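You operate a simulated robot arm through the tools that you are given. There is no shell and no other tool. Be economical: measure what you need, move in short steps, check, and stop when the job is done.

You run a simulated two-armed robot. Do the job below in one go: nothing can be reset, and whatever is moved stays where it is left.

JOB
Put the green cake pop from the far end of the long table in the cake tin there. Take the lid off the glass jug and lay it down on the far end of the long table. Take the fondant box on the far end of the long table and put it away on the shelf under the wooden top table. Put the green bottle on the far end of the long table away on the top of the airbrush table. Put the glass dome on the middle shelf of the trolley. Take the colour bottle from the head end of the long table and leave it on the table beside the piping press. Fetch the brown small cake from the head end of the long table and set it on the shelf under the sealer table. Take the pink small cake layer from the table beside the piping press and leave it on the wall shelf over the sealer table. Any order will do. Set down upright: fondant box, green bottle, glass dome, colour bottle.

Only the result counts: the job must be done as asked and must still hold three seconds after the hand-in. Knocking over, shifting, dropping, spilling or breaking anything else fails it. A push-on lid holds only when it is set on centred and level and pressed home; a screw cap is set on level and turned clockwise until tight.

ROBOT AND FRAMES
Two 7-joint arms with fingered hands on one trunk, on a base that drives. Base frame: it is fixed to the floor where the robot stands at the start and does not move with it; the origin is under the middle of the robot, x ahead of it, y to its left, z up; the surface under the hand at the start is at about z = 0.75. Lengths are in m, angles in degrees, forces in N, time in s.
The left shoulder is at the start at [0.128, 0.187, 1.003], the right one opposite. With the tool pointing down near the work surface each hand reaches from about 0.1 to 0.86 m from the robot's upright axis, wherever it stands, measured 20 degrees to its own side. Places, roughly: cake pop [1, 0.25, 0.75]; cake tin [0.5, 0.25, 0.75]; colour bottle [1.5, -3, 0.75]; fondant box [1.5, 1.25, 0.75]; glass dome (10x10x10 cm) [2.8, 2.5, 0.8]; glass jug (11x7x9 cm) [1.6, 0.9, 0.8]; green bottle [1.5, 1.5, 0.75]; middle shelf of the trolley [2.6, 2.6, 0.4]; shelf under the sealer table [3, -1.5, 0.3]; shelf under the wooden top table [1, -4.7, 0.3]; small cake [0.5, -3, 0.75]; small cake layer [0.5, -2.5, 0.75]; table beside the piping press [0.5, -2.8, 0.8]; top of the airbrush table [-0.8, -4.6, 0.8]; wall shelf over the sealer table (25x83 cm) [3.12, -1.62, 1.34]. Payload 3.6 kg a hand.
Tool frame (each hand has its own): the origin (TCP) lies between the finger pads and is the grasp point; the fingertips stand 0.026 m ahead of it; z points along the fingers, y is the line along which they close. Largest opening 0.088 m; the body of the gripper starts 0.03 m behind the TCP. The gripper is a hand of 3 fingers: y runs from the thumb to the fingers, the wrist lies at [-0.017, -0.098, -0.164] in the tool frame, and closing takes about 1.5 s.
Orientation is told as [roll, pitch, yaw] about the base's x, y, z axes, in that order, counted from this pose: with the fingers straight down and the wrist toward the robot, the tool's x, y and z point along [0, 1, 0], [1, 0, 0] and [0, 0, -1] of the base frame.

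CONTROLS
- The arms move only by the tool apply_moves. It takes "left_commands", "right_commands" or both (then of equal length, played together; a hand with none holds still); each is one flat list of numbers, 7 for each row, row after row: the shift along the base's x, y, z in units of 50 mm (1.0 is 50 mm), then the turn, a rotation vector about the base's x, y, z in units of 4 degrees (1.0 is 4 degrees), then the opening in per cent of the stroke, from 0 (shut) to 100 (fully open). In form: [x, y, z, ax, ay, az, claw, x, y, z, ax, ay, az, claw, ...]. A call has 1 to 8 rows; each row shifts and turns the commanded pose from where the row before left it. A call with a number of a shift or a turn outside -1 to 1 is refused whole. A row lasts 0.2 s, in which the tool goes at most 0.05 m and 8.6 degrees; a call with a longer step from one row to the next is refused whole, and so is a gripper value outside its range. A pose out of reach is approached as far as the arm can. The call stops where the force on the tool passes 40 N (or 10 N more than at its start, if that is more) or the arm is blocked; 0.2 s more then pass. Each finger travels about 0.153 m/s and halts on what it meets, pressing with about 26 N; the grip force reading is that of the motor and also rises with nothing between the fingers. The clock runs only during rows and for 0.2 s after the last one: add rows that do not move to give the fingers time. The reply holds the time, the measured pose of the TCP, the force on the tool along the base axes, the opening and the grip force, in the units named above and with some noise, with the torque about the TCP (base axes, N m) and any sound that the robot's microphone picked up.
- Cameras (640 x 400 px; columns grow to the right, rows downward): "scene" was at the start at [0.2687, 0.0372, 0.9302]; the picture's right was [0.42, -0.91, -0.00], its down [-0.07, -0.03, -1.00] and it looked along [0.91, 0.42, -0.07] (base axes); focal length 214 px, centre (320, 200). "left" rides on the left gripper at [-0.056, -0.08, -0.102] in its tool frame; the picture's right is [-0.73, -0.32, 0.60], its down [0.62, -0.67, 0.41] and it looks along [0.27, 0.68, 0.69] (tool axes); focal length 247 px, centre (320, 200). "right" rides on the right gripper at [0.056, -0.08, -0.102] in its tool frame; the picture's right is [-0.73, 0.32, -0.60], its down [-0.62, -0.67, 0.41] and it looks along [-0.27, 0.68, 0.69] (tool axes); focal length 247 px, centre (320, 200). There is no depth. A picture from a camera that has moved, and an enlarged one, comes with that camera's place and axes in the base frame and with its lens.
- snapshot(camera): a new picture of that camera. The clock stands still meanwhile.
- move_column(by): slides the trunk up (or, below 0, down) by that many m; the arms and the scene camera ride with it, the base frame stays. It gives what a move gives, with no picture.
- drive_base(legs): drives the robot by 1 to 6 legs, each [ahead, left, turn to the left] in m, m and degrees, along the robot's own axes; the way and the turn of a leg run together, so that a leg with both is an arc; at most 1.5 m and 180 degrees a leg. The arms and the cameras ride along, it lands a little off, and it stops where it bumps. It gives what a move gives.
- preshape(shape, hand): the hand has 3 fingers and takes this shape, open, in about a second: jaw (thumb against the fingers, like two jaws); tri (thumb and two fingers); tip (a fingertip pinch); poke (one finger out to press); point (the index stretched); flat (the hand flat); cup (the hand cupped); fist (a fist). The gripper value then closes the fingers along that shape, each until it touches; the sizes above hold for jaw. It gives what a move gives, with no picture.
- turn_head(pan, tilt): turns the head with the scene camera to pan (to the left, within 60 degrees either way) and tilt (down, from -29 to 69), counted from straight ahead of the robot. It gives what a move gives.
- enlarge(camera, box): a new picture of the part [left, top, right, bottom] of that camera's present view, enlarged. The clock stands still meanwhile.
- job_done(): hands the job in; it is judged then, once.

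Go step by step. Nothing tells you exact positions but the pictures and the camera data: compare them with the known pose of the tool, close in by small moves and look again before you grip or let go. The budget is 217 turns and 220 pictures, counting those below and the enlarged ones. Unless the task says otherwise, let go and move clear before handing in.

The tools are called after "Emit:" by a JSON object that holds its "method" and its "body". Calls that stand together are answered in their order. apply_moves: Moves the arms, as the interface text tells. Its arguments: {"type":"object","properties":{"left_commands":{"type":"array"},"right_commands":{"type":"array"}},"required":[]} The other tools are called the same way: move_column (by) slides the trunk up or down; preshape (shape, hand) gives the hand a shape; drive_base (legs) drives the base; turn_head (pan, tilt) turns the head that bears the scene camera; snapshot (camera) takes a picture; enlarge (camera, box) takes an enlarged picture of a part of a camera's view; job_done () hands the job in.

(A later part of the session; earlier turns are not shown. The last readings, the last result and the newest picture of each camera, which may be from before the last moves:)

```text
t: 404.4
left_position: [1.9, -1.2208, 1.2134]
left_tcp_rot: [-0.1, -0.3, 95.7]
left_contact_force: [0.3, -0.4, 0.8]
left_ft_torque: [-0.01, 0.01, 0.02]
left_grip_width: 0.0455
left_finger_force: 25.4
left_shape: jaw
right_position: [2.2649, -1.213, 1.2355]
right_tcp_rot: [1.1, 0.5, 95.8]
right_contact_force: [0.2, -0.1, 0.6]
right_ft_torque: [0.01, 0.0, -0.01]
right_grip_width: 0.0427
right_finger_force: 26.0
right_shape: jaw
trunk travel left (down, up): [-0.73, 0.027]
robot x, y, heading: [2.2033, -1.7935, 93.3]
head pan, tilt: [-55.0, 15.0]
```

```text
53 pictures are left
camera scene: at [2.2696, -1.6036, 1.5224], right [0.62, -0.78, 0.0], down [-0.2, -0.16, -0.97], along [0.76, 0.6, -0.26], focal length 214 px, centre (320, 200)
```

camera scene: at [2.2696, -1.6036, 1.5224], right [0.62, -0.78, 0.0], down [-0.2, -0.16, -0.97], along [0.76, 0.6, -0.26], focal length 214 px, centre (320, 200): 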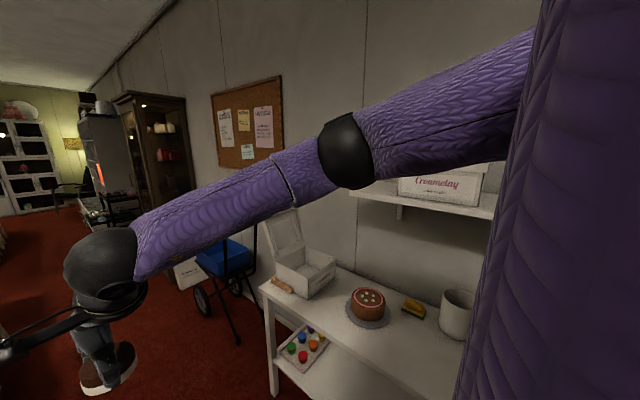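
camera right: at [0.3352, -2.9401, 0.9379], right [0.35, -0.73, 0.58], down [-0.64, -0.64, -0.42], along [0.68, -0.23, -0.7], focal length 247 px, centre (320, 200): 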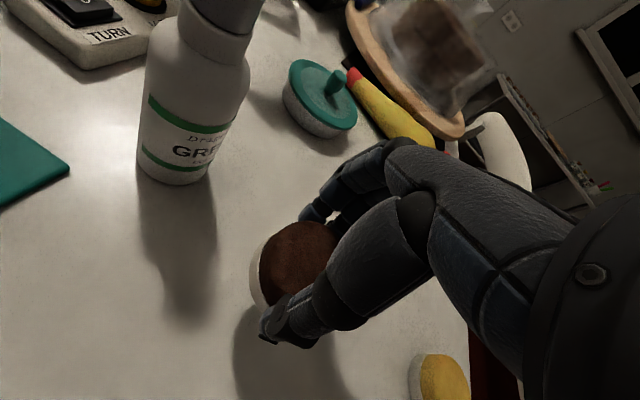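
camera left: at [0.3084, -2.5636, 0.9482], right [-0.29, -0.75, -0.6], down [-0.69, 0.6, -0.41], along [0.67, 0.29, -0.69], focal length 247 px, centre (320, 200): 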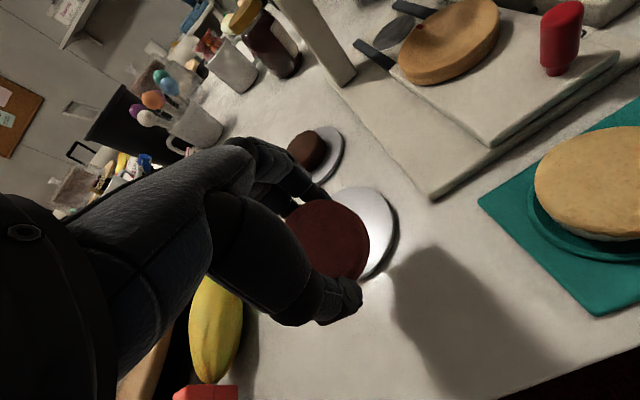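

Emit:
{"method": "drive_base", "body": {"legs": [[0, 0, -93.3]]}}

Emit:
{"method": "turn_head", "body": {"pan": 0, "tilt": 15}}

Emit:
{"method": "snapshot", "body": {"camera": "scene"}}

Emit:
{"method": "turn_head", "body": {"pan": 0, "tilt": 50}}

Emit:
{"method": "snapshot", "body": {"camera": "scene"}}

```text
t: 408.8
left_position: [2.7985, -1.5315, 1.2147]
left_tcp_rot: [-0.2, -0.3, 0.9]
left_contact_force: [0.1, 0.3, 0.1]
left_ft_torque: [-0.02, -0.01, -0.03]
left_grip_width: 0.0449
left_finger_force: 26.5
left_shape: jaw
right_position: [2.7768, -1.8973, 1.235]
right_tcp_rot: [1.1, 0.3, 1.1]
right_contact_force: [-0.2, -0.4, -0.5]
right_ft_torque: [-0.04, 0.01, 0.02]
right_grip_width: 0.0426
right_finger_force: 26.1
right_shape: jaw
trunk travel left (down, up): [-0.73, 0.027]
robot x, y, heading: [2.2074, -1.7939, -1.4]
head pan, tilt: [-55.0, 15.0]
```

```text
t: 410.0
left_position: [2.7984, -1.5332, 1.2145]
left_tcp_rot: [0.0, -0.3, 1.0]
left_contact_force: [-0.8, -0.1, -1.5]
left_ft_torque: [0.03, 0.02, 0.02]
left_grip_width: 0.0447
left_finger_force: 25.7
left_shape: jaw
right_position: [2.7761, -1.8975, 1.2345]
right_tcp_rot: [1.1, 0.4, 1.1]
right_contact_force: [-0.1, 0.1, 0.5]
right_ft_torque: [-0.01, 0.02, -0.02]
right_grip_width: 0.0427
right_finger_force: 25.8
right_shape: jaw
trunk travel left (down, up): [-0.73, 0.027]
robot x, y, heading: [2.204, -1.7888, -1.6]
head pan, tilt: [0.0, 15.0]
```

```text
52 pictures are left
camera scene: at [2.4282, -1.7978, 1.5224], right [-0.02, -1.0, 0.0], down [-0.26, 0.01, -0.97], along [0.97, -0.02, -0.26], focal length 214 px, centre (320, 200)
```

scene: 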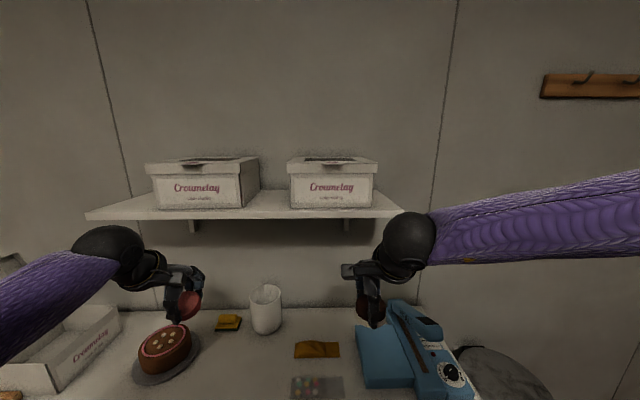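

```text
t: 411.0
left_position: [2.7982, -1.5328, 1.2136]
left_tcp_rot: [0.0, -0.2, 0.9]
left_contact_force: [0.0, -0.9, 0.9]
left_ft_torque: [0.03, -0.01, 0.0]
left_grip_width: 0.0447
left_finger_force: 25.7
left_shape: jaw
right_position: [2.7762, -1.8983, 1.2338]
right_tcp_rot: [1.1, 0.3, 1.1]
right_contact_force: [-0.6, -0.6, -1.1]
right_ft_torque: [0.02, 0.02, -0.01]
right_grip_width: 0.0425
right_finger_force: 26.3
right_shape: jaw
trunk travel left (down, up): [-0.73, 0.027]
robot x, y, heading: [2.1988, -1.7959, -1.3]
head pan, tilt: [0.0, 50.0]
```

```text
51 pictures are left
camera scene: at [2.4118, -1.7973, 1.4688], right [-0.02, -1.0, 0.0], down [-0.77, 0.02, -0.64], along [0.64, -0.02, -0.77], focal length 214 px, centre (320, 200)
```

scene: 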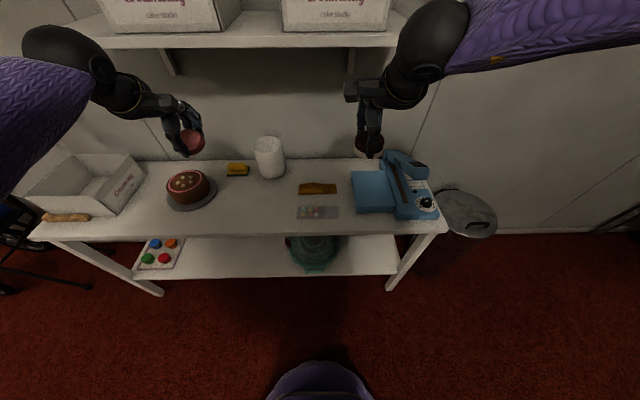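

The wall shelf top is at z≈1.335, its front at x≈2.995, with a 14 cm gap between its two boxes centred at y≈-1.65. I'll raise the left hand in front of the shelf and align it with the gap.

Emit:
{"method": "apply_moves", "body": {"left_commands": [0, -0.2, 0.8, 0, 0, 0, 0, 0, -0.4, 0.8, 0, 0, 0, 0, 0, -0.4, 0.8, 0, 0, 0, 0, 0, -0.4, 0.8, 0, 0, 0, 0, 0, -0.5, 0.8, 0, 0, 0, 0, 0, -0.5, 0, 0, 0, 0, 0, 0, 0, 0, 0, 0, 0, 0]}}

Emit:
{"method": "turn_head", "body": {"pan": 0, "tilt": 15}}

Emit:
{"method": "snapshot", "body": {"camera": "scene"}}

```text
t: 412.6
left_position: [2.7983, -1.6508, 1.4153]
left_tcp_rot: [-0.1, -0.2, 0.9]
left_contact_force: [-0.6, -0.2, 0.2]
left_ft_torque: [-0.02, 0.03, 0.01]
left_grip_width: 0.0445
left_finger_force: 25.6
left_shape: jaw
right_position: [2.7757, -1.8981, 1.2349]
right_tcp_rot: [1.1, 0.4, 1.2]
right_contact_force: [0.2, 0.3, -0.2]
right_ft_torque: [-0.03, -0.01, 0.0]
right_grip_width: 0.0425
right_finger_force: 26.1
right_shape: jaw
trunk travel left (down, up): [-0.73, 0.027]
robot x, y, heading: [2.2053, -1.7881, -1.3]
head pan, tilt: [0.0, 50.0]
```

```text
t: 413.6
left_position: [2.7988, -1.6504, 1.4154]
left_tcp_rot: [-0.1, -0.2, 0.9]
left_contact_force: [-0.3, 0.4, 0.0]
left_ft_torque: [0.02, -0.02, 0.02]
left_grip_width: 0.0444
left_finger_force: 26.0
left_shape: jaw
right_position: [2.7764, -1.899, 1.2346]
right_tcp_rot: [1.1, 0.5, 1.0]
right_contact_force: [0.2, -1.2, -0.3]
right_ft_torque: [0.0, -0.01, -0.01]
right_grip_width: 0.0426
right_finger_force: 25.5
right_shape: jaw
trunk travel left (down, up): [-0.73, 0.027]
robot x, y, heading: [2.205, -1.7883, -1.4]
head pan, tilt: [0.0, 15.0]
```

```text
50 pictures are left
camera scene: at [2.4282, -1.7977, 1.5223], right [-0.02, -1.0, 0.0], down [-0.26, 0.01, -0.97], along [0.97, -0.02, -0.26], focal length 214 px, centre (320, 200)
```

scene: 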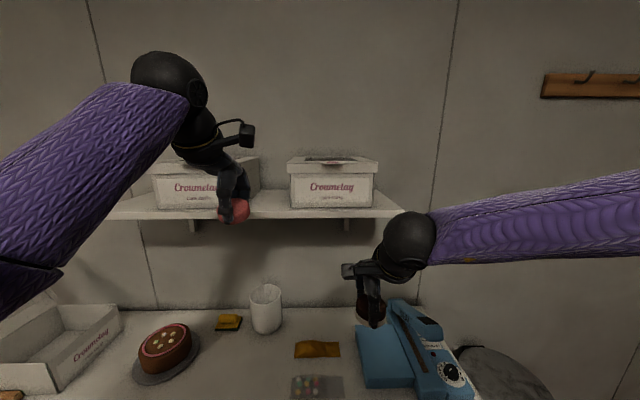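

Emit:
{"method": "enlarge", "body": {"camera": "scene", "box": [140, 120, 300, 240]}}

Emit:
{"method": "snapshot", "body": {"camera": "left"}}

```text
3.33 times, centred on (220, 180) of scene
camera zoom: at [2.4282, -1.7977, 1.5223], right [-0.02, -1.0, 0.0], down [-0.26, 0.01, -0.97], along [0.97, -0.02, -0.26], focal length 715 px, centre (653, 267)
```

zoom: 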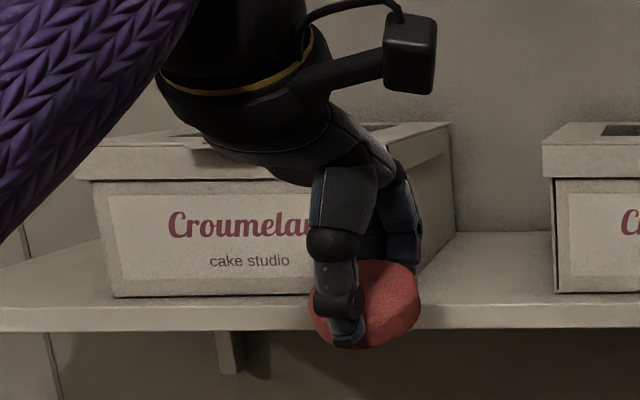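

```text
48 pictures are left
camera left: at [2.7197, -1.7076, 1.518], right [-0.3, -0.74, -0.6], down [-0.67, 0.61, -0.41], along [0.67, 0.28, -0.69], focal length 247 px, centre (320, 200)
```

left: 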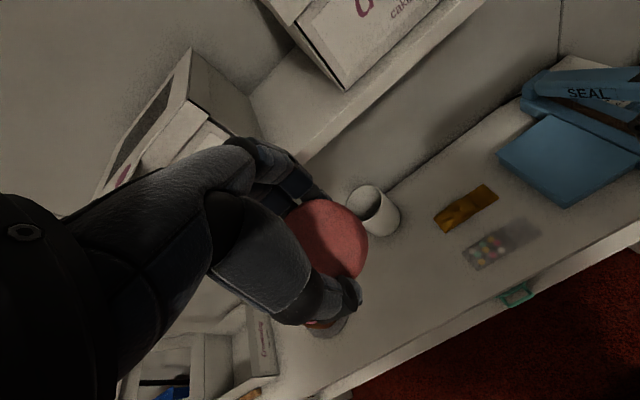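

The layer has tilted a little in the grip but is secure. I'll withdraw and lower the right hand so it can't meet the shelf, then move the left in via base and arm to x≈3.04, y≈-1.663.

Emit:
{"method": "apply_moves", "body": {"right_commands": [-0.4, -0.1, -0.6, 0, 0, 0, 0, -0.5, -0.1, -0.6, 0, 0, 0, 0, -0.5, 0, -0.6, 0, 0, 0, 0, -0.5, 0, -0.6, 0, 0, 0, 0], "left_commands": [0, -0.2, 0, 0, 0, 0, 0, 0, 0, 0, 0, 0, 0, 0, 0, 0, 0, 0, 0, 0, 0, 0, 0, 0, 0, 0, 0, 0]}}

Emit:
{"method": "drive_base", "body": {"legs": [[0.13, 0, 1.4]]}}

Emit:
{"method": "enlarge", "body": {"camera": "scene", "box": [100, 80, 380, 260]}}

```text
t: 414.6
left_position: [2.7989, -1.6623, 1.4157]
left_tcp_rot: [0.0, -0.1, 0.9]
left_contact_force: [0.8, -0.6, -0.1]
left_ft_torque: [-0.02, -0.01, 0.0]
left_grip_width: 0.0446
left_finger_force: 26.1
left_shape: jaw
right_position: [2.6809, -1.9107, 1.1149]
right_tcp_rot: [1.1, 0.3, 1.1]
right_contact_force: [0.0, 0.6, -0.1]
right_ft_torque: [0.02, 0.01, 0.02]
right_grip_width: 0.0425
right_finger_force: 26.1
right_shape: jaw
trunk travel left (down, up): [-0.73, 0.027]
robot x, y, heading: [2.2089, -1.7903, -1.4]
head pan, tilt: [0.0, 15.0]
```

```text
t: 415.9
left_position: [2.9196, -1.6487, 1.4157]
left_tcp_rot: [-0.1, -0.3, 2.4]
left_contact_force: [1.0, -0.2, -0.6]
left_ft_torque: [-0.02, 0.02, 0.0]
left_grip_width: 0.0447
left_finger_force: 26.0
left_shape: jaw
right_position: [2.8077, -1.8996, 1.117]
right_tcp_rot: [1.0, 0.5, 2.4]
right_contact_force: [0.9, 0.5, 0.0]
right_ft_torque: [0.02, 0.03, 0.02]
right_grip_width: 0.0426
right_finger_force: 26.3
right_shape: jaw
trunk travel left (down, up): [-0.73, 0.027]
robot x, y, heading: [2.3287, -1.7925, -0.1]
head pan, tilt: [0.0, 15.0]
```

```text
2.22 times, centred on (240, 170) of scene
camera zoom: at [2.5522, -1.7939, 1.5226], right [0.0, -1.0, 0.0], down [-0.26, 0.0, -0.97], along [0.97, 0.0, -0.26], focal length 477 px, centre (498, 267)
```

zoom: 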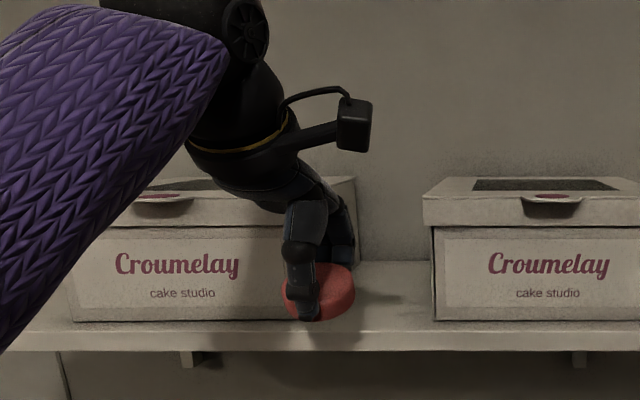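

Emit:
{"method": "apply_moves", "body": {"left_commands": [0.5, -0.25, 0, 0, 0, 0, 0, 0.7, 0, 0, 0, 0, 0, 0, 0.7, 0, 0, 0, 0, 0, 0, 0.6, 0, 0, 0, 0, 0, 0, 0, 0, 0, 0, 0, 0, 0]}}

Emit:
{"method": "enlarge", "body": {"camera": "scene", "box": [160, 100, 360, 240]}}

Emit:
{"method": "snapshot", "body": {"camera": "left"}}

```text
t: 417.1
left_position: [3.0417, -1.6597, 1.4164]
left_tcp_rot: [-0.1, -0.4, 2.3]
left_contact_force: [0.2, -0.6, -1.1]
left_ft_torque: [-0.01, -0.04, -0.02]
left_grip_width: 0.0438
left_finger_force: 26.2
left_shape: jaw
left hand out of reach, approached as far as the arm can: row 4
right_position: [2.8086, -1.9004, 1.117]
right_tcp_rot: [1.0, 0.5, 2.4]
right_contact_force: [0.4, -0.4, 0.1]
right_ft_torque: [-0.01, 0.02, -0.04]
right_grip_width: 0.0424
right_finger_force: 25.8
right_shape: jaw
trunk travel left (down, up): [-0.73, 0.027]
robot x, y, heading: [2.3284, -1.7917, -0.2]
head pan, tilt: [0.0, 15.0]
```

```text
2.86 times, centred on (260, 170) of scene
camera zoom: at [2.5534, -1.793, 1.5223], right [0.0, -1.0, 0.0], down [-0.26, 0.0, -0.97], along [0.97, 0.0, -0.26], focal length 613 px, centre (491, 286)
```

zoom: 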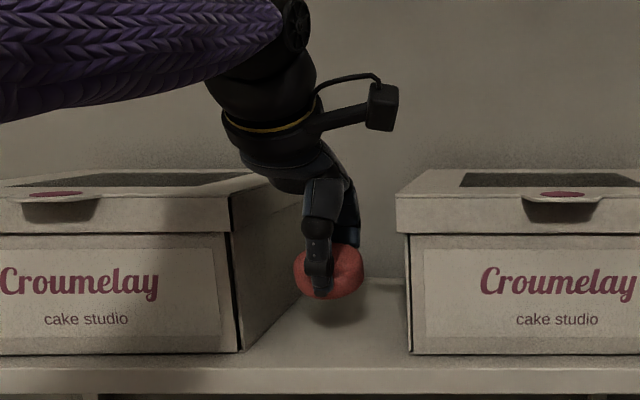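

```text
45 pictures are left
camera left: at [2.9628, -1.7186, 1.5191], right [-0.29, -0.75, -0.6], down [-0.69, 0.6, -0.42], along [0.67, 0.29, -0.68], focal length 247 px, centre (320, 200)
```

left: 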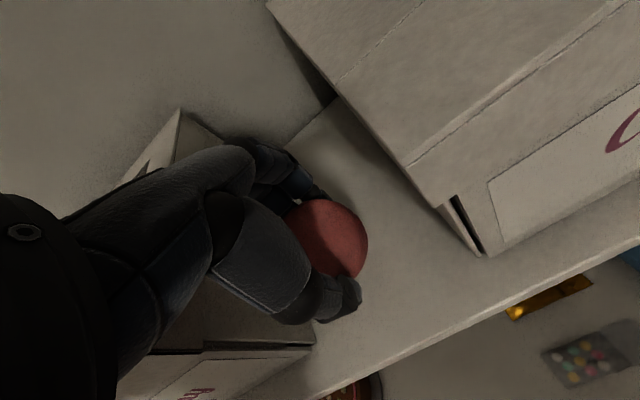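

Well centred in the gap. I'm lowering to contact.

Emit:
{"method": "apply_moves", "body": {"left_commands": [0, -0.12, -0.3, 0, 0, 0, 0, 0, 0, -0.25, 0, 0, 0, 0, 0, 0, -0.15, 0, 0, 0, 0, 0, 0, -0.1, 0, 0, 0, 0, 0, 0, 0, 0, 0, 0, 0]}}

Emit:
{"method": "enlarge", "body": {"camera": "scene", "box": [200, 140, 320, 240]}}

```text
t: 418.3
left_position: [3.0376, -1.6655, 1.3769]
left_tcp_rot: [-0.1, -0.2, 2.3]
left_contact_force: [-0.6, -0.1, -0.4]
left_ft_torque: [-0.04, -0.04, 0.02]
left_grip_width: 0.0439
left_finger_force: 26.5
left_shape: jaw
left hand out of reach, approached as far as the arm can: row 3
right_position: [2.808, -1.8996, 1.1159]
right_tcp_rot: [1.1, 0.3, 2.4]
right_contact_force: [-0.4, 0.4, 0.8]
right_ft_torque: [-0.05, 0.01, 0.0]
right_grip_width: 0.0425
right_finger_force: 26.3
right_shape: jaw
trunk travel left (down, up): [-0.73, 0.027]
robot x, y, heading: [2.3271, -1.7946, -0.3]
head pan, tilt: [0.0, 15.0]
```

```text
4.00 times, centred on (260, 190) of scene
camera zoom: at [2.5532, -1.7937, 1.5224], right [0.0, -1.0, 0.0], down [-0.26, 0.0, -0.97], along [0.97, 0.0, -0.26], focal length 858 px, centre (560, 240)
```

zoom: 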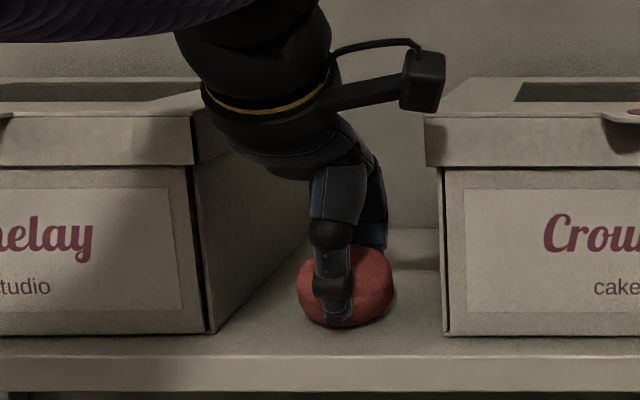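

Emit:
{"method": "move_column", "body": {"by": -0.006}}

```text
t: 418.9
left_position: [3.0397, -1.6651, 1.3681]
left_tcp_rot: [0.1, -0.1, 2.2]
left_contact_force: [0.4, 1.0, -0.5]
left_ft_torque: [0.03, 0.03, -0.01]
left_grip_width: 0.0308
left_finger_force: 25.9
left_shape: jaw
right_position: [2.8086, -1.8989, 1.1091]
right_tcp_rot: [1.1, 0.5, 2.6]
right_contact_force: [0.1, -0.3, -0.5]
right_ft_torque: [-0.02, -0.01, -0.01]
right_grip_width: 0.0426
right_finger_force: 25.8
right_shape: jaw
trunk travel left (down, up): [-0.724, 0.033]
robot x, y, heading: [2.3287, -1.794, 0.2]
head pan, tilt: [0.0, 15.0]
```

Emit:
{"method": "enlarge", "body": {"camera": "scene", "box": [200, 140, 320, 240]}}

Emit:
{"method": "snapshot", "body": {"camera": "left"}}

```text
4.00 times, centred on (260, 190) of scene
camera zoom: at [2.554, -1.7938, 1.5162], right [0.0, -1.0, 0.0], down [-0.26, 0.0, -0.97], along [0.97, 0.0, -0.26], focal length 858 px, centre (560, 240)
```

zoom: 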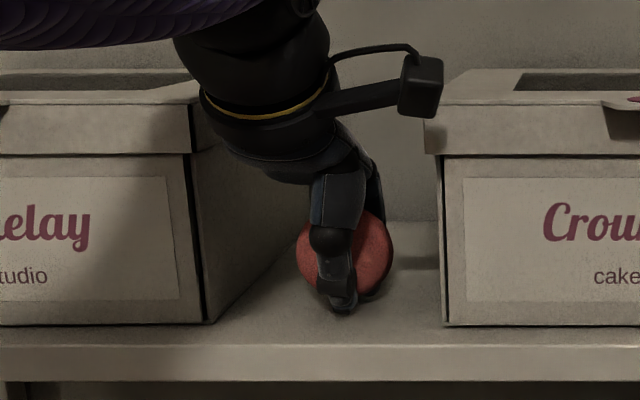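

```text
42 pictures are left
camera left: at [2.9608, -1.7241, 1.4705], right [-0.29, -0.75, -0.6], down [-0.69, 0.6, -0.41], along [0.66, 0.29, -0.69], focal length 247 px, centre (320, 200)
```

left: 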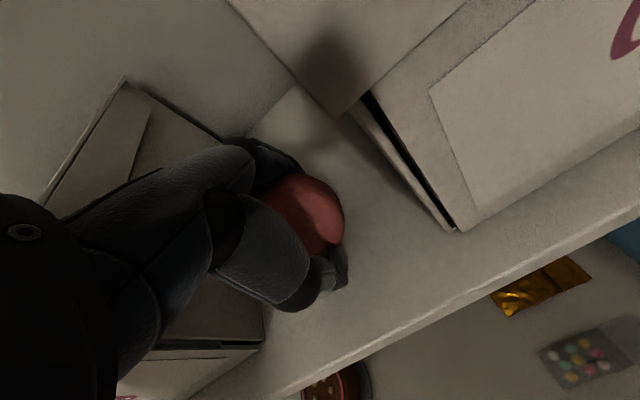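

The disc has ridden up in the fingers as it touched the shelf. I'll open gradually so it settles flat.

Emit:
{"method": "apply_moves", "body": {"left_commands": [0, 0, 0, 0, 0, 0, 35, 0, 0, 0, 0, 0, 0, 45, 0, 0, 0, 0, 0, 0, 55, 0, 0, 0, 0, 0, 0, 60, 0, 0, 0, 0, 0, 0, 65, 0, 0, 0, 0, 0, 0, 65]}}

Emit:
{"method": "snapshot", "body": {"camera": "left"}}

Emit:
{"method": "enlarge", "body": {"camera": "scene", "box": [200, 140, 320, 240]}}

```text
t: 420.2
left_position: [3.0391, -1.6668, 1.3696]
left_tcp_rot: [-0.1, -0.2, 2.3]
left_contact_force: [0.1, 0.2, -0.7]
left_ft_torque: [-0.01, -0.01, -0.01]
left_grip_width: 0.0565
left_finger_force: 0.0
left_shape: jaw
right_position: [2.8074, -1.8991, 1.1101]
right_tcp_rot: [1.2, 0.4, 2.3]
right_contact_force: [-0.5, 1.4, 0.1]
right_ft_torque: [0.01, 0.0, -0.02]
right_grip_width: 0.0427
right_finger_force: 25.9
right_shape: jaw
trunk travel left (down, up): [-0.724, 0.033]
robot x, y, heading: [2.3305, -1.7898, 0.0]
head pan, tilt: [0.0, 15.0]
```

```text
41 pictures are left
camera left: at [2.96, -1.7244, 1.4723], right [-0.29, -0.75, -0.6], down [-0.69, 0.6, -0.41], along [0.67, 0.29, -0.68], focal length 247 px, centre (320, 200)
```

left: 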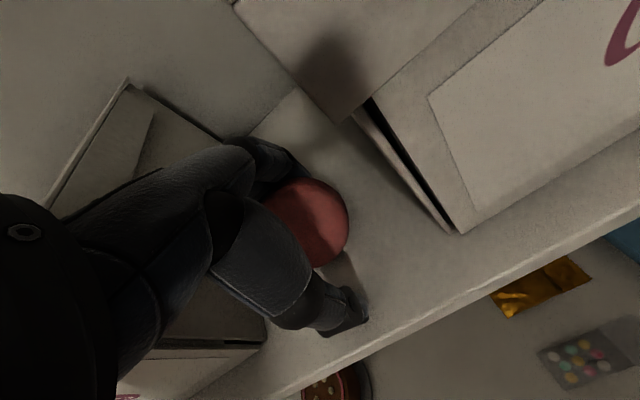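

```text
4.00 times, centred on (260, 190) of scene
camera zoom: at [2.5529, -1.794, 1.5164], right [0.0, -1.0, 0.0], down [-0.26, 0.0, -0.97], along [0.97, 0.0, -0.26], focal length 858 px, centre (560, 240)
```

zoom: 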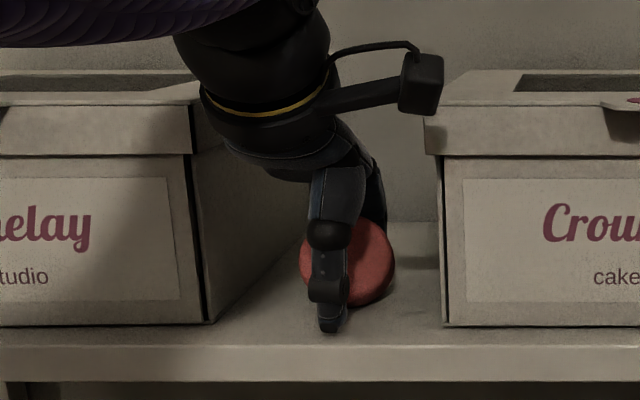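

Emit:
{"method": "apply_moves", "body": {"left_commands": [0, 0, 0, 0, 0, 0, 80, 0, 0, 0, 0, 0, 0, 100, 0, 0, 0, 0, 0, 0, 100, 0, 0, 0, 0, 0, 0, 100, 0, 0, 0.2, 0, 0, 0, 100, 0, 0, 0.2, 0, 0, 0, 100]}}

Emit:
{"method": "snapshot", "body": {"camera": "left"}}

Emit:
{"method": "enlarge", "body": {"camera": "scene", "box": [200, 140, 320, 240]}}

```text
t: 421.6
left_position: [3.0373, -1.6651, 1.3883]
left_tcp_rot: [-0.2, -0.1, 2.3]
left_contact_force: [0.2, -0.1, 0.1]
left_ft_torque: [-0.02, 0.03, -0.01]
left_grip_width: 0.0877
left_finger_force: 0.1
left_shape: jaw
right_position: [2.8089, -1.9002, 1.111]
right_tcp_rot: [1.2, 0.4, 2.5]
right_contact_force: [0.1, 0.3, -0.3]
right_ft_torque: [0.01, -0.01, 0.02]
right_grip_width: 0.0424
right_finger_force: 26.7
right_shape: jaw
trunk travel left (down, up): [-0.724, 0.033]
robot x, y, heading: [2.3279, -1.7895, 0.2]
head pan, tilt: [0.0, 15.0]
```

```text
39 pictures are left
camera left: at [2.9605, -1.7241, 1.4912], right [-0.29, -0.75, -0.6], down [-0.69, 0.6, -0.41], along [0.67, 0.29, -0.69], focal length 247 px, centre (320, 200)
```

left: 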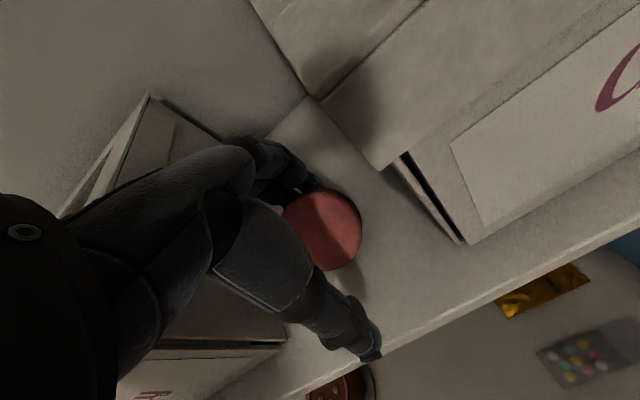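

```text
4.00 times, centred on (260, 190) of scene
camera zoom: at [2.553, -1.794, 1.5164], right [0.0, -1.0, 0.0], down [-0.26, 0.0, -0.97], along [0.97, 0.0, -0.26], focal length 858 px, centre (560, 240)
```

zoom: 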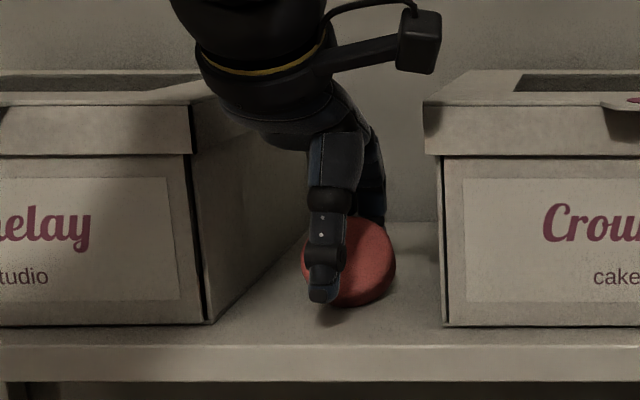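

Emit:
{"method": "apply_moves", "body": {"left_commands": [0, 0, 0.3, 0, 0, 0, 100, 0, 0, 0.3, 0, 0, 0, 100, 0, 0, 0.5, 0, 0, 0, 100, 0, 0, 0, 0, 0, 0, 100]}}

Emit:
{"method": "enlarge", "body": {"camera": "scene", "box": [200, 140, 320, 240]}}

```text
t: 422.6
left_position: [3.0389, -1.6641, 1.4429]
left_tcp_rot: [0.0, -0.1, 2.4]
left_contact_force: [0.5, -0.4, -0.6]
left_ft_torque: [-0.02, 0.02, 0.0]
left_grip_width: 0.0874
left_finger_force: 0.1
left_shape: jaw
right_position: [2.8093, -1.8999, 1.1095]
right_tcp_rot: [1.2, 0.4, 2.4]
right_contact_force: [-0.1, -0.5, -0.8]
right_ft_torque: [0.02, -0.02, 0.01]
right_grip_width: 0.0425
right_finger_force: 25.8
right_shape: jaw
trunk travel left (down, up): [-0.724, 0.033]
robot x, y, heading: [2.3282, -1.7926, 0.0]
head pan, tilt: [0.0, 15.0]
```

```text
4.00 times, centred on (260, 190) of scene
camera zoom: at [2.5532, -1.794, 1.5164], right [0.0, -1.0, 0.0], down [-0.26, 0.0, -0.97], along [0.97, 0.0, -0.26], focal length 858 px, centre (560, 240)
```

zoom: 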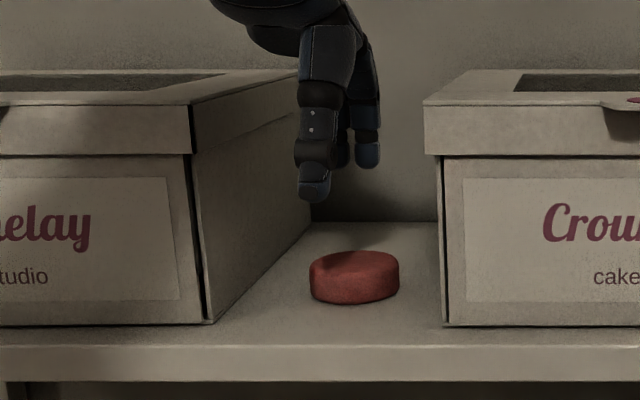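

The pink layer lies flat on the wall shelf between the boxes. I'll back off, raise the left hand high, and prepare the right hand for the lower shelf's free right part near y≈-2.05.

Emit:
{"method": "drive_base", "body": {"legs": [[-0.13, 0, 0], [0, -0.09, 0]]}}

Emit:
{"method": "apply_moves", "body": {"left_commands": [-0.4, 0, 0.8, 0, 0, 0, 100, -0.4, 0, 0.8, 0, 0, 0, 100, -0.4, 0, 0.8, 0, 0, 0, 100, -0.4, 0, 0.8, 0, 0, 0, 100, -0.4, 0, 0.8, 0, 0, 0, 100, -0.4, 0, 0.8, 0, 0, 0, 100], "right_commands": [0, -0.3, 0, 0, 0, 0, 0, 0, -0.3, 0, 0, 0, 0, 0, 0, -0.3, 0, 0, 0, 0, 0, 0, -0.3, 0, 0, 0, 0, 0, 0, 0, 0, 0, 0, 0, 0, 0, 0, 0, 0, 0, 0, 0]}}

Emit:
{"method": "turn_head", "body": {"pan": 0, "tilt": 50}}

Emit:
{"method": "snapshot", "body": {"camera": "scene"}}

```text
t: 424.6
left_position: [2.9032, -1.7504, 1.444]
left_tcp_rot: [0.0, -0.2, 2.6]
left_contact_force: [0.6, 0.2, 0.5]
left_ft_torque: [-0.01, 0.01, 0.04]
left_grip_width: 0.0876
left_finger_force: 0.0
left_shape: jaw
right_position: [2.673, -1.9871, 1.1102]
right_tcp_rot: [1.1, 0.3, 2.6]
right_contact_force: [-0.3, -0.1, -0.4]
right_ft_torque: [0.02, -0.01, 0.01]
right_grip_width: 0.0428
right_finger_force: 25.8
right_shape: jaw
trunk travel left (down, up): [-0.724, 0.033]
robot x, y, heading: [2.1943, -1.8831, 0.2]
head pan, tilt: [0.0, 15.0]
```

```text
t: 426.0
left_position: [2.8338, -1.7601, 1.6921]
left_tcp_rot: [0.0, -0.1, 2.4]
left_contact_force: [-0.1, -0.6, 0.0]
left_ft_torque: [0.02, -0.03, -0.03]
left_grip_width: 0.0879
left_finger_force: 0.1
left_shape: jaw
left hand out of reach, approached as far as the arm can: row 1, 2, 3, 4, 5
right_position: [2.6731, -2.0456, 1.1105]
right_tcp_rot: [1.2, 0.4, 2.6]
right_contact_force: [-0.1, 0.4, -0.8]
right_ft_torque: [-0.01, -0.02, 0.02]
right_grip_width: 0.0427
right_finger_force: 26.0
right_shape: jaw
trunk travel left (down, up): [-0.724, 0.033]
robot x, y, heading: [2.1974, -1.8816, 0.4]
head pan, tilt: [0.0, 15.0]
```

```text
t: 427.1
left_position: [2.8352, -1.7598, 1.6903]
left_tcp_rot: [0.0, -0.1, 2.5]
left_contact_force: [-0.3, -0.1, 0.0]
left_ft_torque: [0.03, 0.01, 0.03]
left_grip_width: 0.0877
left_finger_force: 0.1
left_shape: jaw
right_position: [2.6737, -2.046, 1.11]
right_tcp_rot: [1.1, 0.4, 2.7]
right_contact_force: [0.6, -0.2, -0.1]
right_ft_torque: [0.0, 0.01, -0.01]
right_grip_width: 0.0426
right_finger_force: 25.6
right_shape: jaw
trunk travel left (down, up): [-0.724, 0.033]
robot x, y, heading: [2.1944, -1.8783, 0.3]
head pan, tilt: [0.0, 50.0]
```

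```text
36 pictures are left
camera scene: at [2.4023, -1.8814, 1.4628], right [0.0, -1.0, 0.0], down [-0.77, 0.0, -0.64], along [0.64, 0.0, -0.77], focal length 214 px, centre (320, 200)
```

scene: 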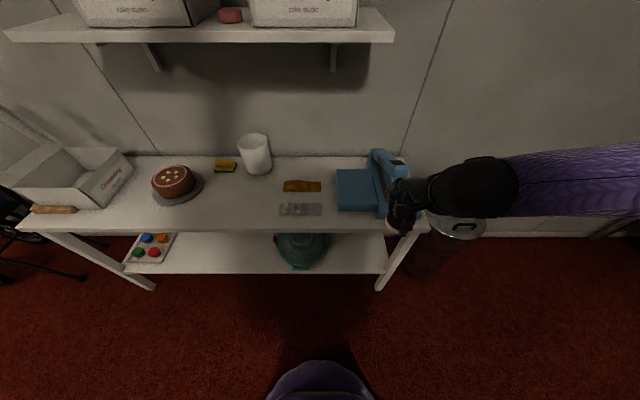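

The lower shelf's right part (y -1.93 to -2.23) is free. I'll lower the trunk in two steps.

Emit:
{"method": "move_column", "body": {"by": -0.4}}

Emit:
{"method": "apply_moves", "body": {"left_commands": [-0.5, 0, 0.2, 0, 0, 0, 100, -0.5, 0, 0.2, 0, 0, 0, 100, -0.5, 0, 0.2, 0, 0, 0, 100]}}

Emit:
{"method": "snapshot", "body": {"camera": "scene"}}

```text
t: 430.9
left_position: [2.8842, -1.76, 1.2285]
left_tcp_rot: [0.2, 6.1, 2.5]
left_contact_force: [-0.7, -0.1, -0.1]
left_ft_torque: [0.0, 0.01, 0.0]
left_grip_width: 0.0877
left_finger_force: 0.1
left_shape: jaw
right_position: [2.6721, -2.0454, 0.6985]
right_tcp_rot: [1.1, 2.0, 2.6]
right_contact_force: [0.1, -0.4, -0.3]
right_ft_torque: [-0.02, 0.01, 0.02]
right_grip_width: 0.0424
right_finger_force: 26.1
right_shape: jaw
trunk travel left (down, up): [-0.324, 0.433]
robot x, y, heading: [2.1932, -1.8817, 0.2]
head pan, tilt: [0.0, 50.0]
```

```text
t: 431.7
left_position: [2.857, -1.7705, 1.2803]
left_tcp_rot: [0.3, 6.1, 2.5]
left_contact_force: [-0.2, 0.1, 0.3]
left_ft_torque: [0.01, 0.01, 0.03]
left_grip_width: 0.0876
left_finger_force: 0.0
left_shape: jaw
left hand out of reach, approached as far as the arm can: row 1, 2, 3
right_position: [2.6713, -2.0453, 0.6986]
right_tcp_rot: [1.1, 2.0, 2.6]
right_contact_force: [-0.6, 0.5, 0.4]
right_ft_torque: [0.01, 0.01, 0.0]
right_grip_width: 0.0427
right_finger_force: 25.6
right_shape: jaw
trunk travel left (down, up): [-0.324, 0.433]
robot x, y, heading: [2.1919, -1.8825, 0.3]
head pan, tilt: [0.0, 50.0]
```

```text
35 pictures are left
camera scene: at [2.4251, -1.8813, 1.0494], right [0.0, -1.0, 0.0], down [-0.77, 0.0, -0.64], along [0.64, 0.0, -0.77], focal length 214 px, centre (320, 200)
```

scene: 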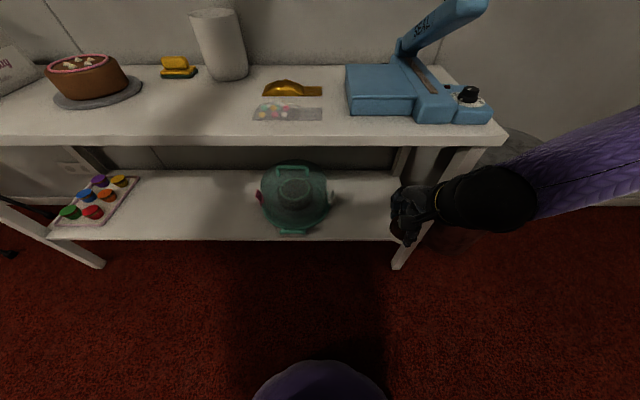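

I'll bring the left hand back into a comfortable, level pose before continuing down.

Emit:
{"method": "apply_moves", "body": {"left_commands": [-0.6, 0, -0.3, 0, -0.5, 0, 100, -0.6, 0, -0.3, 0, -0.5, 0, 100, -0.6, 0, -0.3, 0, -0.5, 0, 100, -0.6, 0.2, 0, 0, 0, 0, 100, 0, 0, 0, 0, 0, 0, 100], "right_commands": [0, 0, 0, 0, -0.4, 0, 0, 0, 0, 0, 0, 0, 0, 0, 0, 0, 0, 0, 0, 0, 0, 0, 0, 0, 0, 0, 0, 0, 0, 0, 0, 0, 0, 0, 0]}}

Emit:
{"method": "move_column", "body": {"by": -0.28}}

Emit:
{"method": "snapshot", "body": {"camera": "scene"}}

Emit:
{"method": "snapshot", "body": {"camera": "right"}}

```text
t: 432.9
left_position: [2.8629, -1.7976, 1.2971]
left_tcp_rot: [0.1, -0.1, 2.5]
left_contact_force: [-0.2, 0.2, 0.4]
left_ft_torque: [0.02, -0.02, -0.02]
left_grip_width: 0.088
left_finger_force: 0.0
left_shape: jaw
left hand out of reach, approached as far as the arm can: row 1, 2, 3, 4
right_position: [2.6705, -2.0464, 0.698]
right_tcp_rot: [1.1, 2.0, 2.6]
right_contact_force: [-0.3, 0.3, -0.1]
right_ft_torque: [0.02, 0.01, 0.05]
right_grip_width: 0.0426
right_finger_force: 26.0
right_shape: jaw
trunk travel left (down, up): [-0.324, 0.433]
robot x, y, heading: [2.1948, -1.8776, 0.2]
head pan, tilt: [0.0, 50.0]
```

```text
t: 435.7
left_position: [2.984, -1.7983, 0.8258]
left_tcp_rot: [0.7, 17.8, 2.6]
left_contact_force: [-0.2, -0.2, -0.4]
left_ft_torque: [0.01, 0.0, 0.01]
left_grip_width: 0.0879
left_finger_force: 0.1
left_shape: jaw
right_position: [2.6175, -2.0463, 0.3091]
right_tcp_rot: [2.0, 20.1, 2.8]
right_contact_force: [1.5, -0.8, -0.1]
right_ft_torque: [0.01, -0.01, -0.02]
right_grip_width: 0.0428
right_finger_force: 25.7
right_shape: jaw
trunk travel left (down, up): [-0.044, 0.713]
robot x, y, heading: [2.1931, -1.8807, 0.3]
head pan, tilt: [0.0, 50.0]
```

```text
34 pictures are left
camera scene: at [2.4803, -1.881, 0.7439], right [0.0, -1.0, 0.0], down [-0.77, 0.0, -0.64], along [0.64, 0.0, -0.77], focal length 214 px, centre (320, 200)
```

scene: 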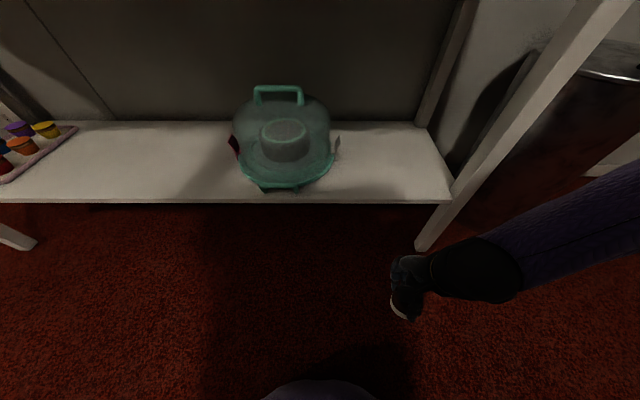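

```text
33 pictures are left
camera right: at [2.5758, -1.9952, 0.4332], right [0.53, -0.73, 0.43], down [-0.74, -0.65, -0.18], along [0.41, -0.22, -0.89], focal length 247 px, centre (320, 200)
```

right: 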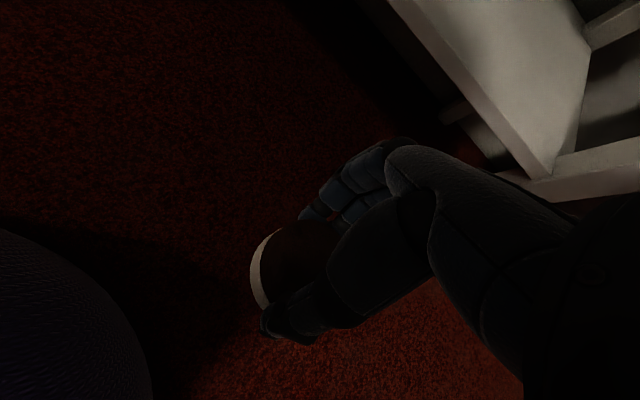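

The torso leaned as it lowered, pitching both hands. I'll first lift the left hand clear of the table top and level both hands.

Emit:
{"method": "apply_moves", "body": {"left_commands": [-0.3, 0, 0.8, 0, 0, 0, 100, -0.3, 0, 0.7, 0, -0.6, 0, 100, -0.3, 0, 0.6, 0, -0.8, 0, 100, -0.3, 0, 0.4, 0, -0.8, 0, 100, -0.3, 0, 0.4, 0, -0.8, 0, 100, -0.3, 0, 0, 0, -0.8, 0, 100, 0, 0, 0, 0, -0.6, 0, 100], "right_commands": [0, 0, 0.3, 0, 0, 0, 0, 0, 0, 0.3, 0, -0.8, 0, 0, 0, 0, 0.3, 0, -0.8, 0, 0, 0, 0, 0.3, 0, -0.9, 0, 0, 0, 0, 0.2, 0, -0.9, 0, 0, 0, 0, 0.2, 0, -0.9, 0, 0, 0, 0, 0, 0.1, -0.7, 0, 0]}}

Emit:
{"method": "snapshot", "body": {"camera": "scene"}}

```text
t: 437.3
left_position: [2.9716, -1.824, 1.0063]
left_tcp_rot: [0.0, 0.2, 2.6]
left_contact_force: [0.2, -0.6, -0.1]
left_ft_torque: [-0.01, 0.0, 0.0]
left_grip_width: 0.0878
left_finger_force: 0.0
left_shape: jaw
left hand out of reach, approached as far as the arm can: row 1, 2, 3, 4, 5, 6, 7
right_position: [2.6122, -2.0302, 0.3501]
right_tcp_rot: [2.2, 18.4, 3.0]
right_contact_force: [-0.2, 0.2, 0.3]
right_ft_torque: [0.03, 0.0, -0.05]
right_grip_width: 0.0426
right_finger_force: 25.9
right_shape: jaw
right hand out of reach, approached as far as the arm can: row 2, 3, 4, 5, 6
trunk travel left (down, up): [-0.044, 0.713]
robot x, y, heading: [2.1958, -1.8796, 0.4]
head pan, tilt: [0.0, 50.0]
```

```text
32 pictures are left
camera scene: at [2.4805, -1.881, 0.7436], right [0.0, -1.0, 0.0], down [-0.77, 0.0, -0.64], along [0.64, 0.0, -0.77], focal length 214 px, centre (320, 200)
```

scene: 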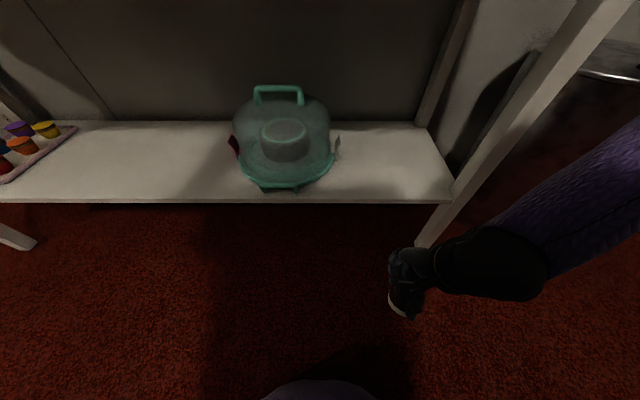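

The right hand needs to be a bit further out to level. I'm moving it forward and outward, then rotating.

Emit:
{"method": "apply_moves", "body": {"right_commands": [0.5, -0.3, 0.2, 0, 0, 0, 0, 0.5, -0.3, 0.2, 0, 0, 0, 0, 0.2, -0.2, 0.1, 0, -0.8, 0, 0, 0.1, 0, 0.1, 0, -0.9, 0, 0, 0, 0, 0, 0, -0.9, 0, 0, 0, 0, 0, 0.1, -0.9, 0, 0, 0, 0, 0, 0.2, -0.8, 0, 0, 0, 0, 0, 0, 0, 0, 0]}}

Emit:
{"method": "snapshot", "body": {"camera": "scene"}}

```text
t: 439.1
left_position: [2.9718, -1.8234, 1.0052]
left_tcp_rot: [0.0, 0.3, 2.5]
left_contact_force: [-0.3, 0.6, 0.2]
left_ft_torque: [0.01, -0.01, 0.03]
left_grip_width: 0.0875
left_finger_force: 0.1
left_shape: jaw
right_position: [2.6123, -2.03, 0.3507]
right_tcp_rot: [2.3, 18.4, 3.1]
right_contact_force: [0.9, 0.2, -0.4]
right_ft_torque: [-0.03, 0.0, 0.0]
right_grip_width: 0.0426
right_finger_force: 25.5
right_shape: jaw
right hand out of reach, approached as far as the arm can: row 1, 2, 3, 4, 5, 6, 7
trunk travel left (down, up): [-0.044, 0.713]
robot x, y, heading: [2.1982, -1.88, 0.3]
head pan, tilt: [0.0, 50.0]
```

```text
31 pictures are left
camera scene: at [2.4805, -1.881, 0.7436], right [0.0, -1.0, 0.0], down [-0.77, 0.0, -0.64], along [0.64, 0.0, -0.77], focal length 214 px, centre (320, 200)
```

scene: 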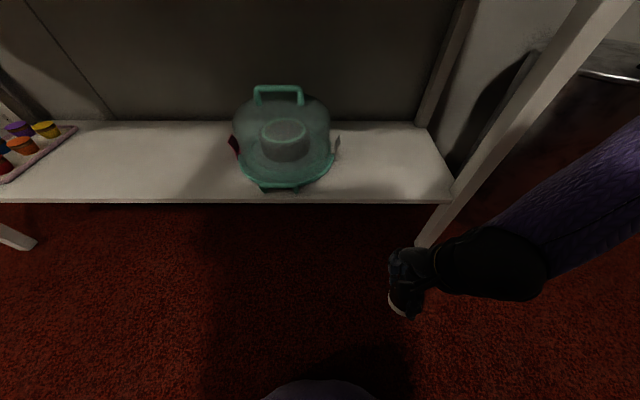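

The left arm seems stuck at its inner limit. I'll swing it outward and back.

Emit:
{"method": "apply_moves", "body": {"left_commands": [0, 0.8, 0, 0, 0, 0, 100, 0, 0.8, 0, 0, 0, 0, 100, -0.3, 0.8, 0, 0, 0, 0, 100, -0.5, 0.6, 0, 0, 0, 0, 100, -0.8, 0, 0, 0, 0, 0, 100, -0.8, 0, 0, 0, 0, 0, 100, -0.8, 0, 0, 0, 0, 0, 100, -0.6, 0, 0, 0, 0, 0, 100]}}

```text
t: 440.9
left_position: [2.9458, -1.6868, 1.0936]
left_tcp_rot: [-0.1, 0.4, 2.5]
left_contact_force: [0.0, 0.0, -0.5]
left_ft_torque: [0.0, -0.02, 0.04]
left_grip_width: 0.0877
left_finger_force: 0.1
left_shape: jaw
left hand out of reach, approached as far as the arm can: row 1, 2, 3, 4, 5, 6, 7, 8
right_position: [2.6127, -2.0299, 0.3515]
right_tcp_rot: [2.2, 18.4, 3.0]
right_contact_force: [-0.1, 0.2, -1.1]
right_ft_torque: [0.0, -0.01, 0.02]
right_grip_width: 0.0427
right_finger_force: 25.8
right_shape: jaw
trunk travel left (down, up): [-0.044, 0.713]
robot x, y, heading: [2.197, -1.8796, 0.1]
head pan, tilt: [0.0, 50.0]
```

Emit:
{"method": "turn_head", "body": {"pan": 40, "tilt": -10}}

Emit:
{"method": "snapshot", "body": {"camera": "scene"}}

```text
t: 442.2
left_position: [2.9463, -1.6866, 1.0924]
left_tcp_rot: [0.0, 0.4, 2.5]
left_contact_force: [1.0, 1.1, -0.1]
left_ft_torque: [0.03, 0.0, -0.02]
left_grip_width: 0.0879
left_finger_force: 0.1
left_shape: jaw
right_position: [2.6125, -2.0299, 0.3504]
right_tcp_rot: [2.3, 18.3, 3.1]
right_contact_force: [0.2, 0.1, -0.7]
right_ft_torque: [0.01, 0.03, 0.02]
right_grip_width: 0.0427
right_finger_force: 26.2
right_shape: jaw
trunk travel left (down, up): [-0.044, 0.713]
robot x, y, heading: [2.197, -1.8821, 0.0]
head pan, tilt: [40.0, -10.0]
```

```text
30 pictures are left
camera scene: at [2.468, -1.8269, 0.8367], right [0.64, -0.76, 0.0], down [0.13, 0.11, -0.98], along [0.75, 0.64, 0.17], focal length 214 px, centre (320, 200)
```

scene: 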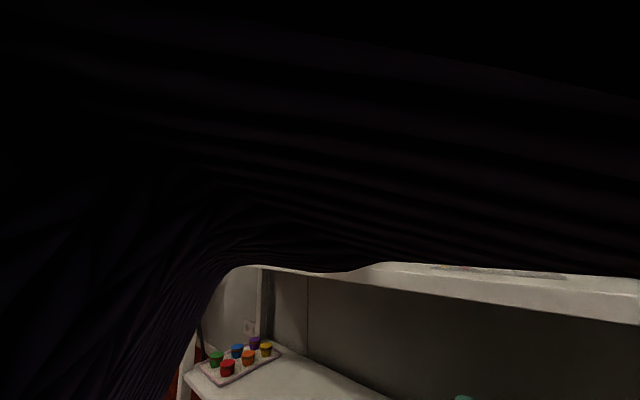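

I'll undo the lean by raising the trunk, then repose the left hand close-in and low before raising it, as worked at the wooden table.

Emit:
{"method": "move_column", "body": {"by": 0.28}}

Emit:
{"method": "apply_moves", "body": {"left_commands": [-0.6, 0.3, -0.6, 0, 0, 0, 100, -0.6, 0.3, -0.6, 0, 0, 0, 100, -0.6, 0, -0.6, 0, 0, 0, 100, -0.6, 0, -0.6, 0, 0, 0, 100, -0.6, 0, -0.6, 0, 0, 0, 100]}}

```text
t: 445.0
left_position: [2.7477, -1.6913, 1.5444]
left_tcp_rot: [-0.8, -17.3, 2.7]
left_contact_force: [0.4, -0.8, 0.0]
left_ft_torque: [-0.01, -0.01, 0.02]
left_grip_width: 0.0877
left_finger_force: 0.0
left_shape: jaw
right_position: [2.6134, -2.0309, 0.6298]
right_tcp_rot: [2.3, 18.4, 3.1]
right_contact_force: [0.8, 0.2, -0.4]
right_ft_torque: [0.0, 0.01, 0.0]
right_grip_width: 0.0425
right_finger_force: 25.9
right_shape: jaw
trunk travel left (down, up): [-0.324, 0.433]
robot x, y, heading: [2.1969, -1.879, 0.4]
head pan, tilt: [40.0, -10.0]
```

```text
t: 446.2
left_position: [2.7361, -1.6872, 1.5487]
left_tcp_rot: [-0.8, -17.3, 2.5]
left_contact_force: [-0.8, 0.6, 0.5]
left_ft_torque: [-0.02, 0.01, 0.02]
left_grip_width: 0.0874
left_finger_force: 0.0
left_shape: jaw
left hand out of reach, approached as far as the arm can: row 1, 2, 3, 4, 5
right_position: [2.6132, -2.0309, 0.6311]
right_tcp_rot: [2.2, 18.4, 3.0]
right_contact_force: [0.2, 0.0, 1.1]
right_ft_torque: [0.0, -0.03, -0.01]
right_grip_width: 0.0426
right_finger_force: 25.8
right_shape: jaw
trunk travel left (down, up): [-0.324, 0.433]
robot x, y, heading: [2.1964, -1.883, -0.0]
head pan, tilt: [40.0, -10.0]
```

Emit:
{"method": "apply_moves", "body": {"left_commands": [0, 0, 0, 0, 0.9, 0, 100, 0, 0, 0, 0, 0.9, 0, 100, 0.4, 0, -0.4, 0, 0.9, 0, 100, 0.4, 0, -0.6, 0, 0.9, 0, 100, 0.2, 0, -0.8, 0, 0.6, 0, 100, 0, 0, -0.8, 0, 0, 0, 100, 0, 0, -0.8, 0, 0, 0, 100, 0, 0, -0.8, 0, 0, 0, 100]}}

```text
t: 448.0
left_position: [2.8357, -1.6944, 1.3767]
left_tcp_rot: [0.0, -0.3, 2.5]
left_contact_force: [0.2, -0.5, 0.2]
left_ft_torque: [0.06, 0.04, 0.0]
left_grip_width: 0.0878
left_finger_force: 0.1
left_shape: jaw
left hand out of reach, approached as far as the arm can: row 1, 2, 3, 5, 6, 7, 8
right_position: [2.6143, -2.0318, 0.6309]
right_tcp_rot: [2.2, 18.4, 2.9]
right_contact_force: [-0.4, -0.3, 0.0]
right_ft_torque: [-0.03, -0.04, 0.02]
right_grip_width: 0.0426
right_finger_force: 26.0
right_shape: jaw
trunk travel left (down, up): [-0.324, 0.433]
robot x, y, heading: [2.1952, -1.879, 0.3]
head pan, tilt: [40.0, -10.0]
```

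Progress: it is level again. Continuing downward.

Emit:
{"method": "apply_moves", "body": {"left_commands": [0.1, 0.1, -0.8, 0, 0, 0, 100, 0.1, 0.1, -0.8, 0, 0, 0, 100, 0, 0.1, -0.8, 0, 0, 0, 100, 0, 0.1, -0.8, 0, 0, 0, 100, -0.3, 0, -0.6, 0, 0, 0, 100, -0.4, 0, -0.4, 0, 0, 0, 100, -0.6, 0, 0, 0, 0, 0, 100, -0.6, 0, 0, 0, 0, 0, 100]}}

```text
t: 449.8
left_position: [2.9122, -1.6905, 1.2441]
left_tcp_rot: [0.0, -0.6, 2.5]
left_contact_force: [-0.2, -1.0, 1.0]
left_ft_torque: [-0.02, -0.01, 0.0]
left_grip_width: 0.088
left_finger_force: 0.0
left_shape: jaw
left hand out of reach, approached as far as the arm can: row 1, 2, 3, 4, 5, 6, 7, 8
right_position: [2.6132, -2.0311, 0.6301]
right_tcp_rot: [2.3, 18.4, 3.0]
right_contact_force: [0.0, -0.5, 0.8]
right_ft_torque: [0.0, 0.03, 0.03]
right_grip_width: 0.0423
right_finger_force: 25.9
right_shape: jaw
trunk travel left (down, up): [-0.324, 0.433]
robot x, y, heading: [2.1935, -1.8818, 0.1]
head pan, tilt: [40.0, -10.0]
```

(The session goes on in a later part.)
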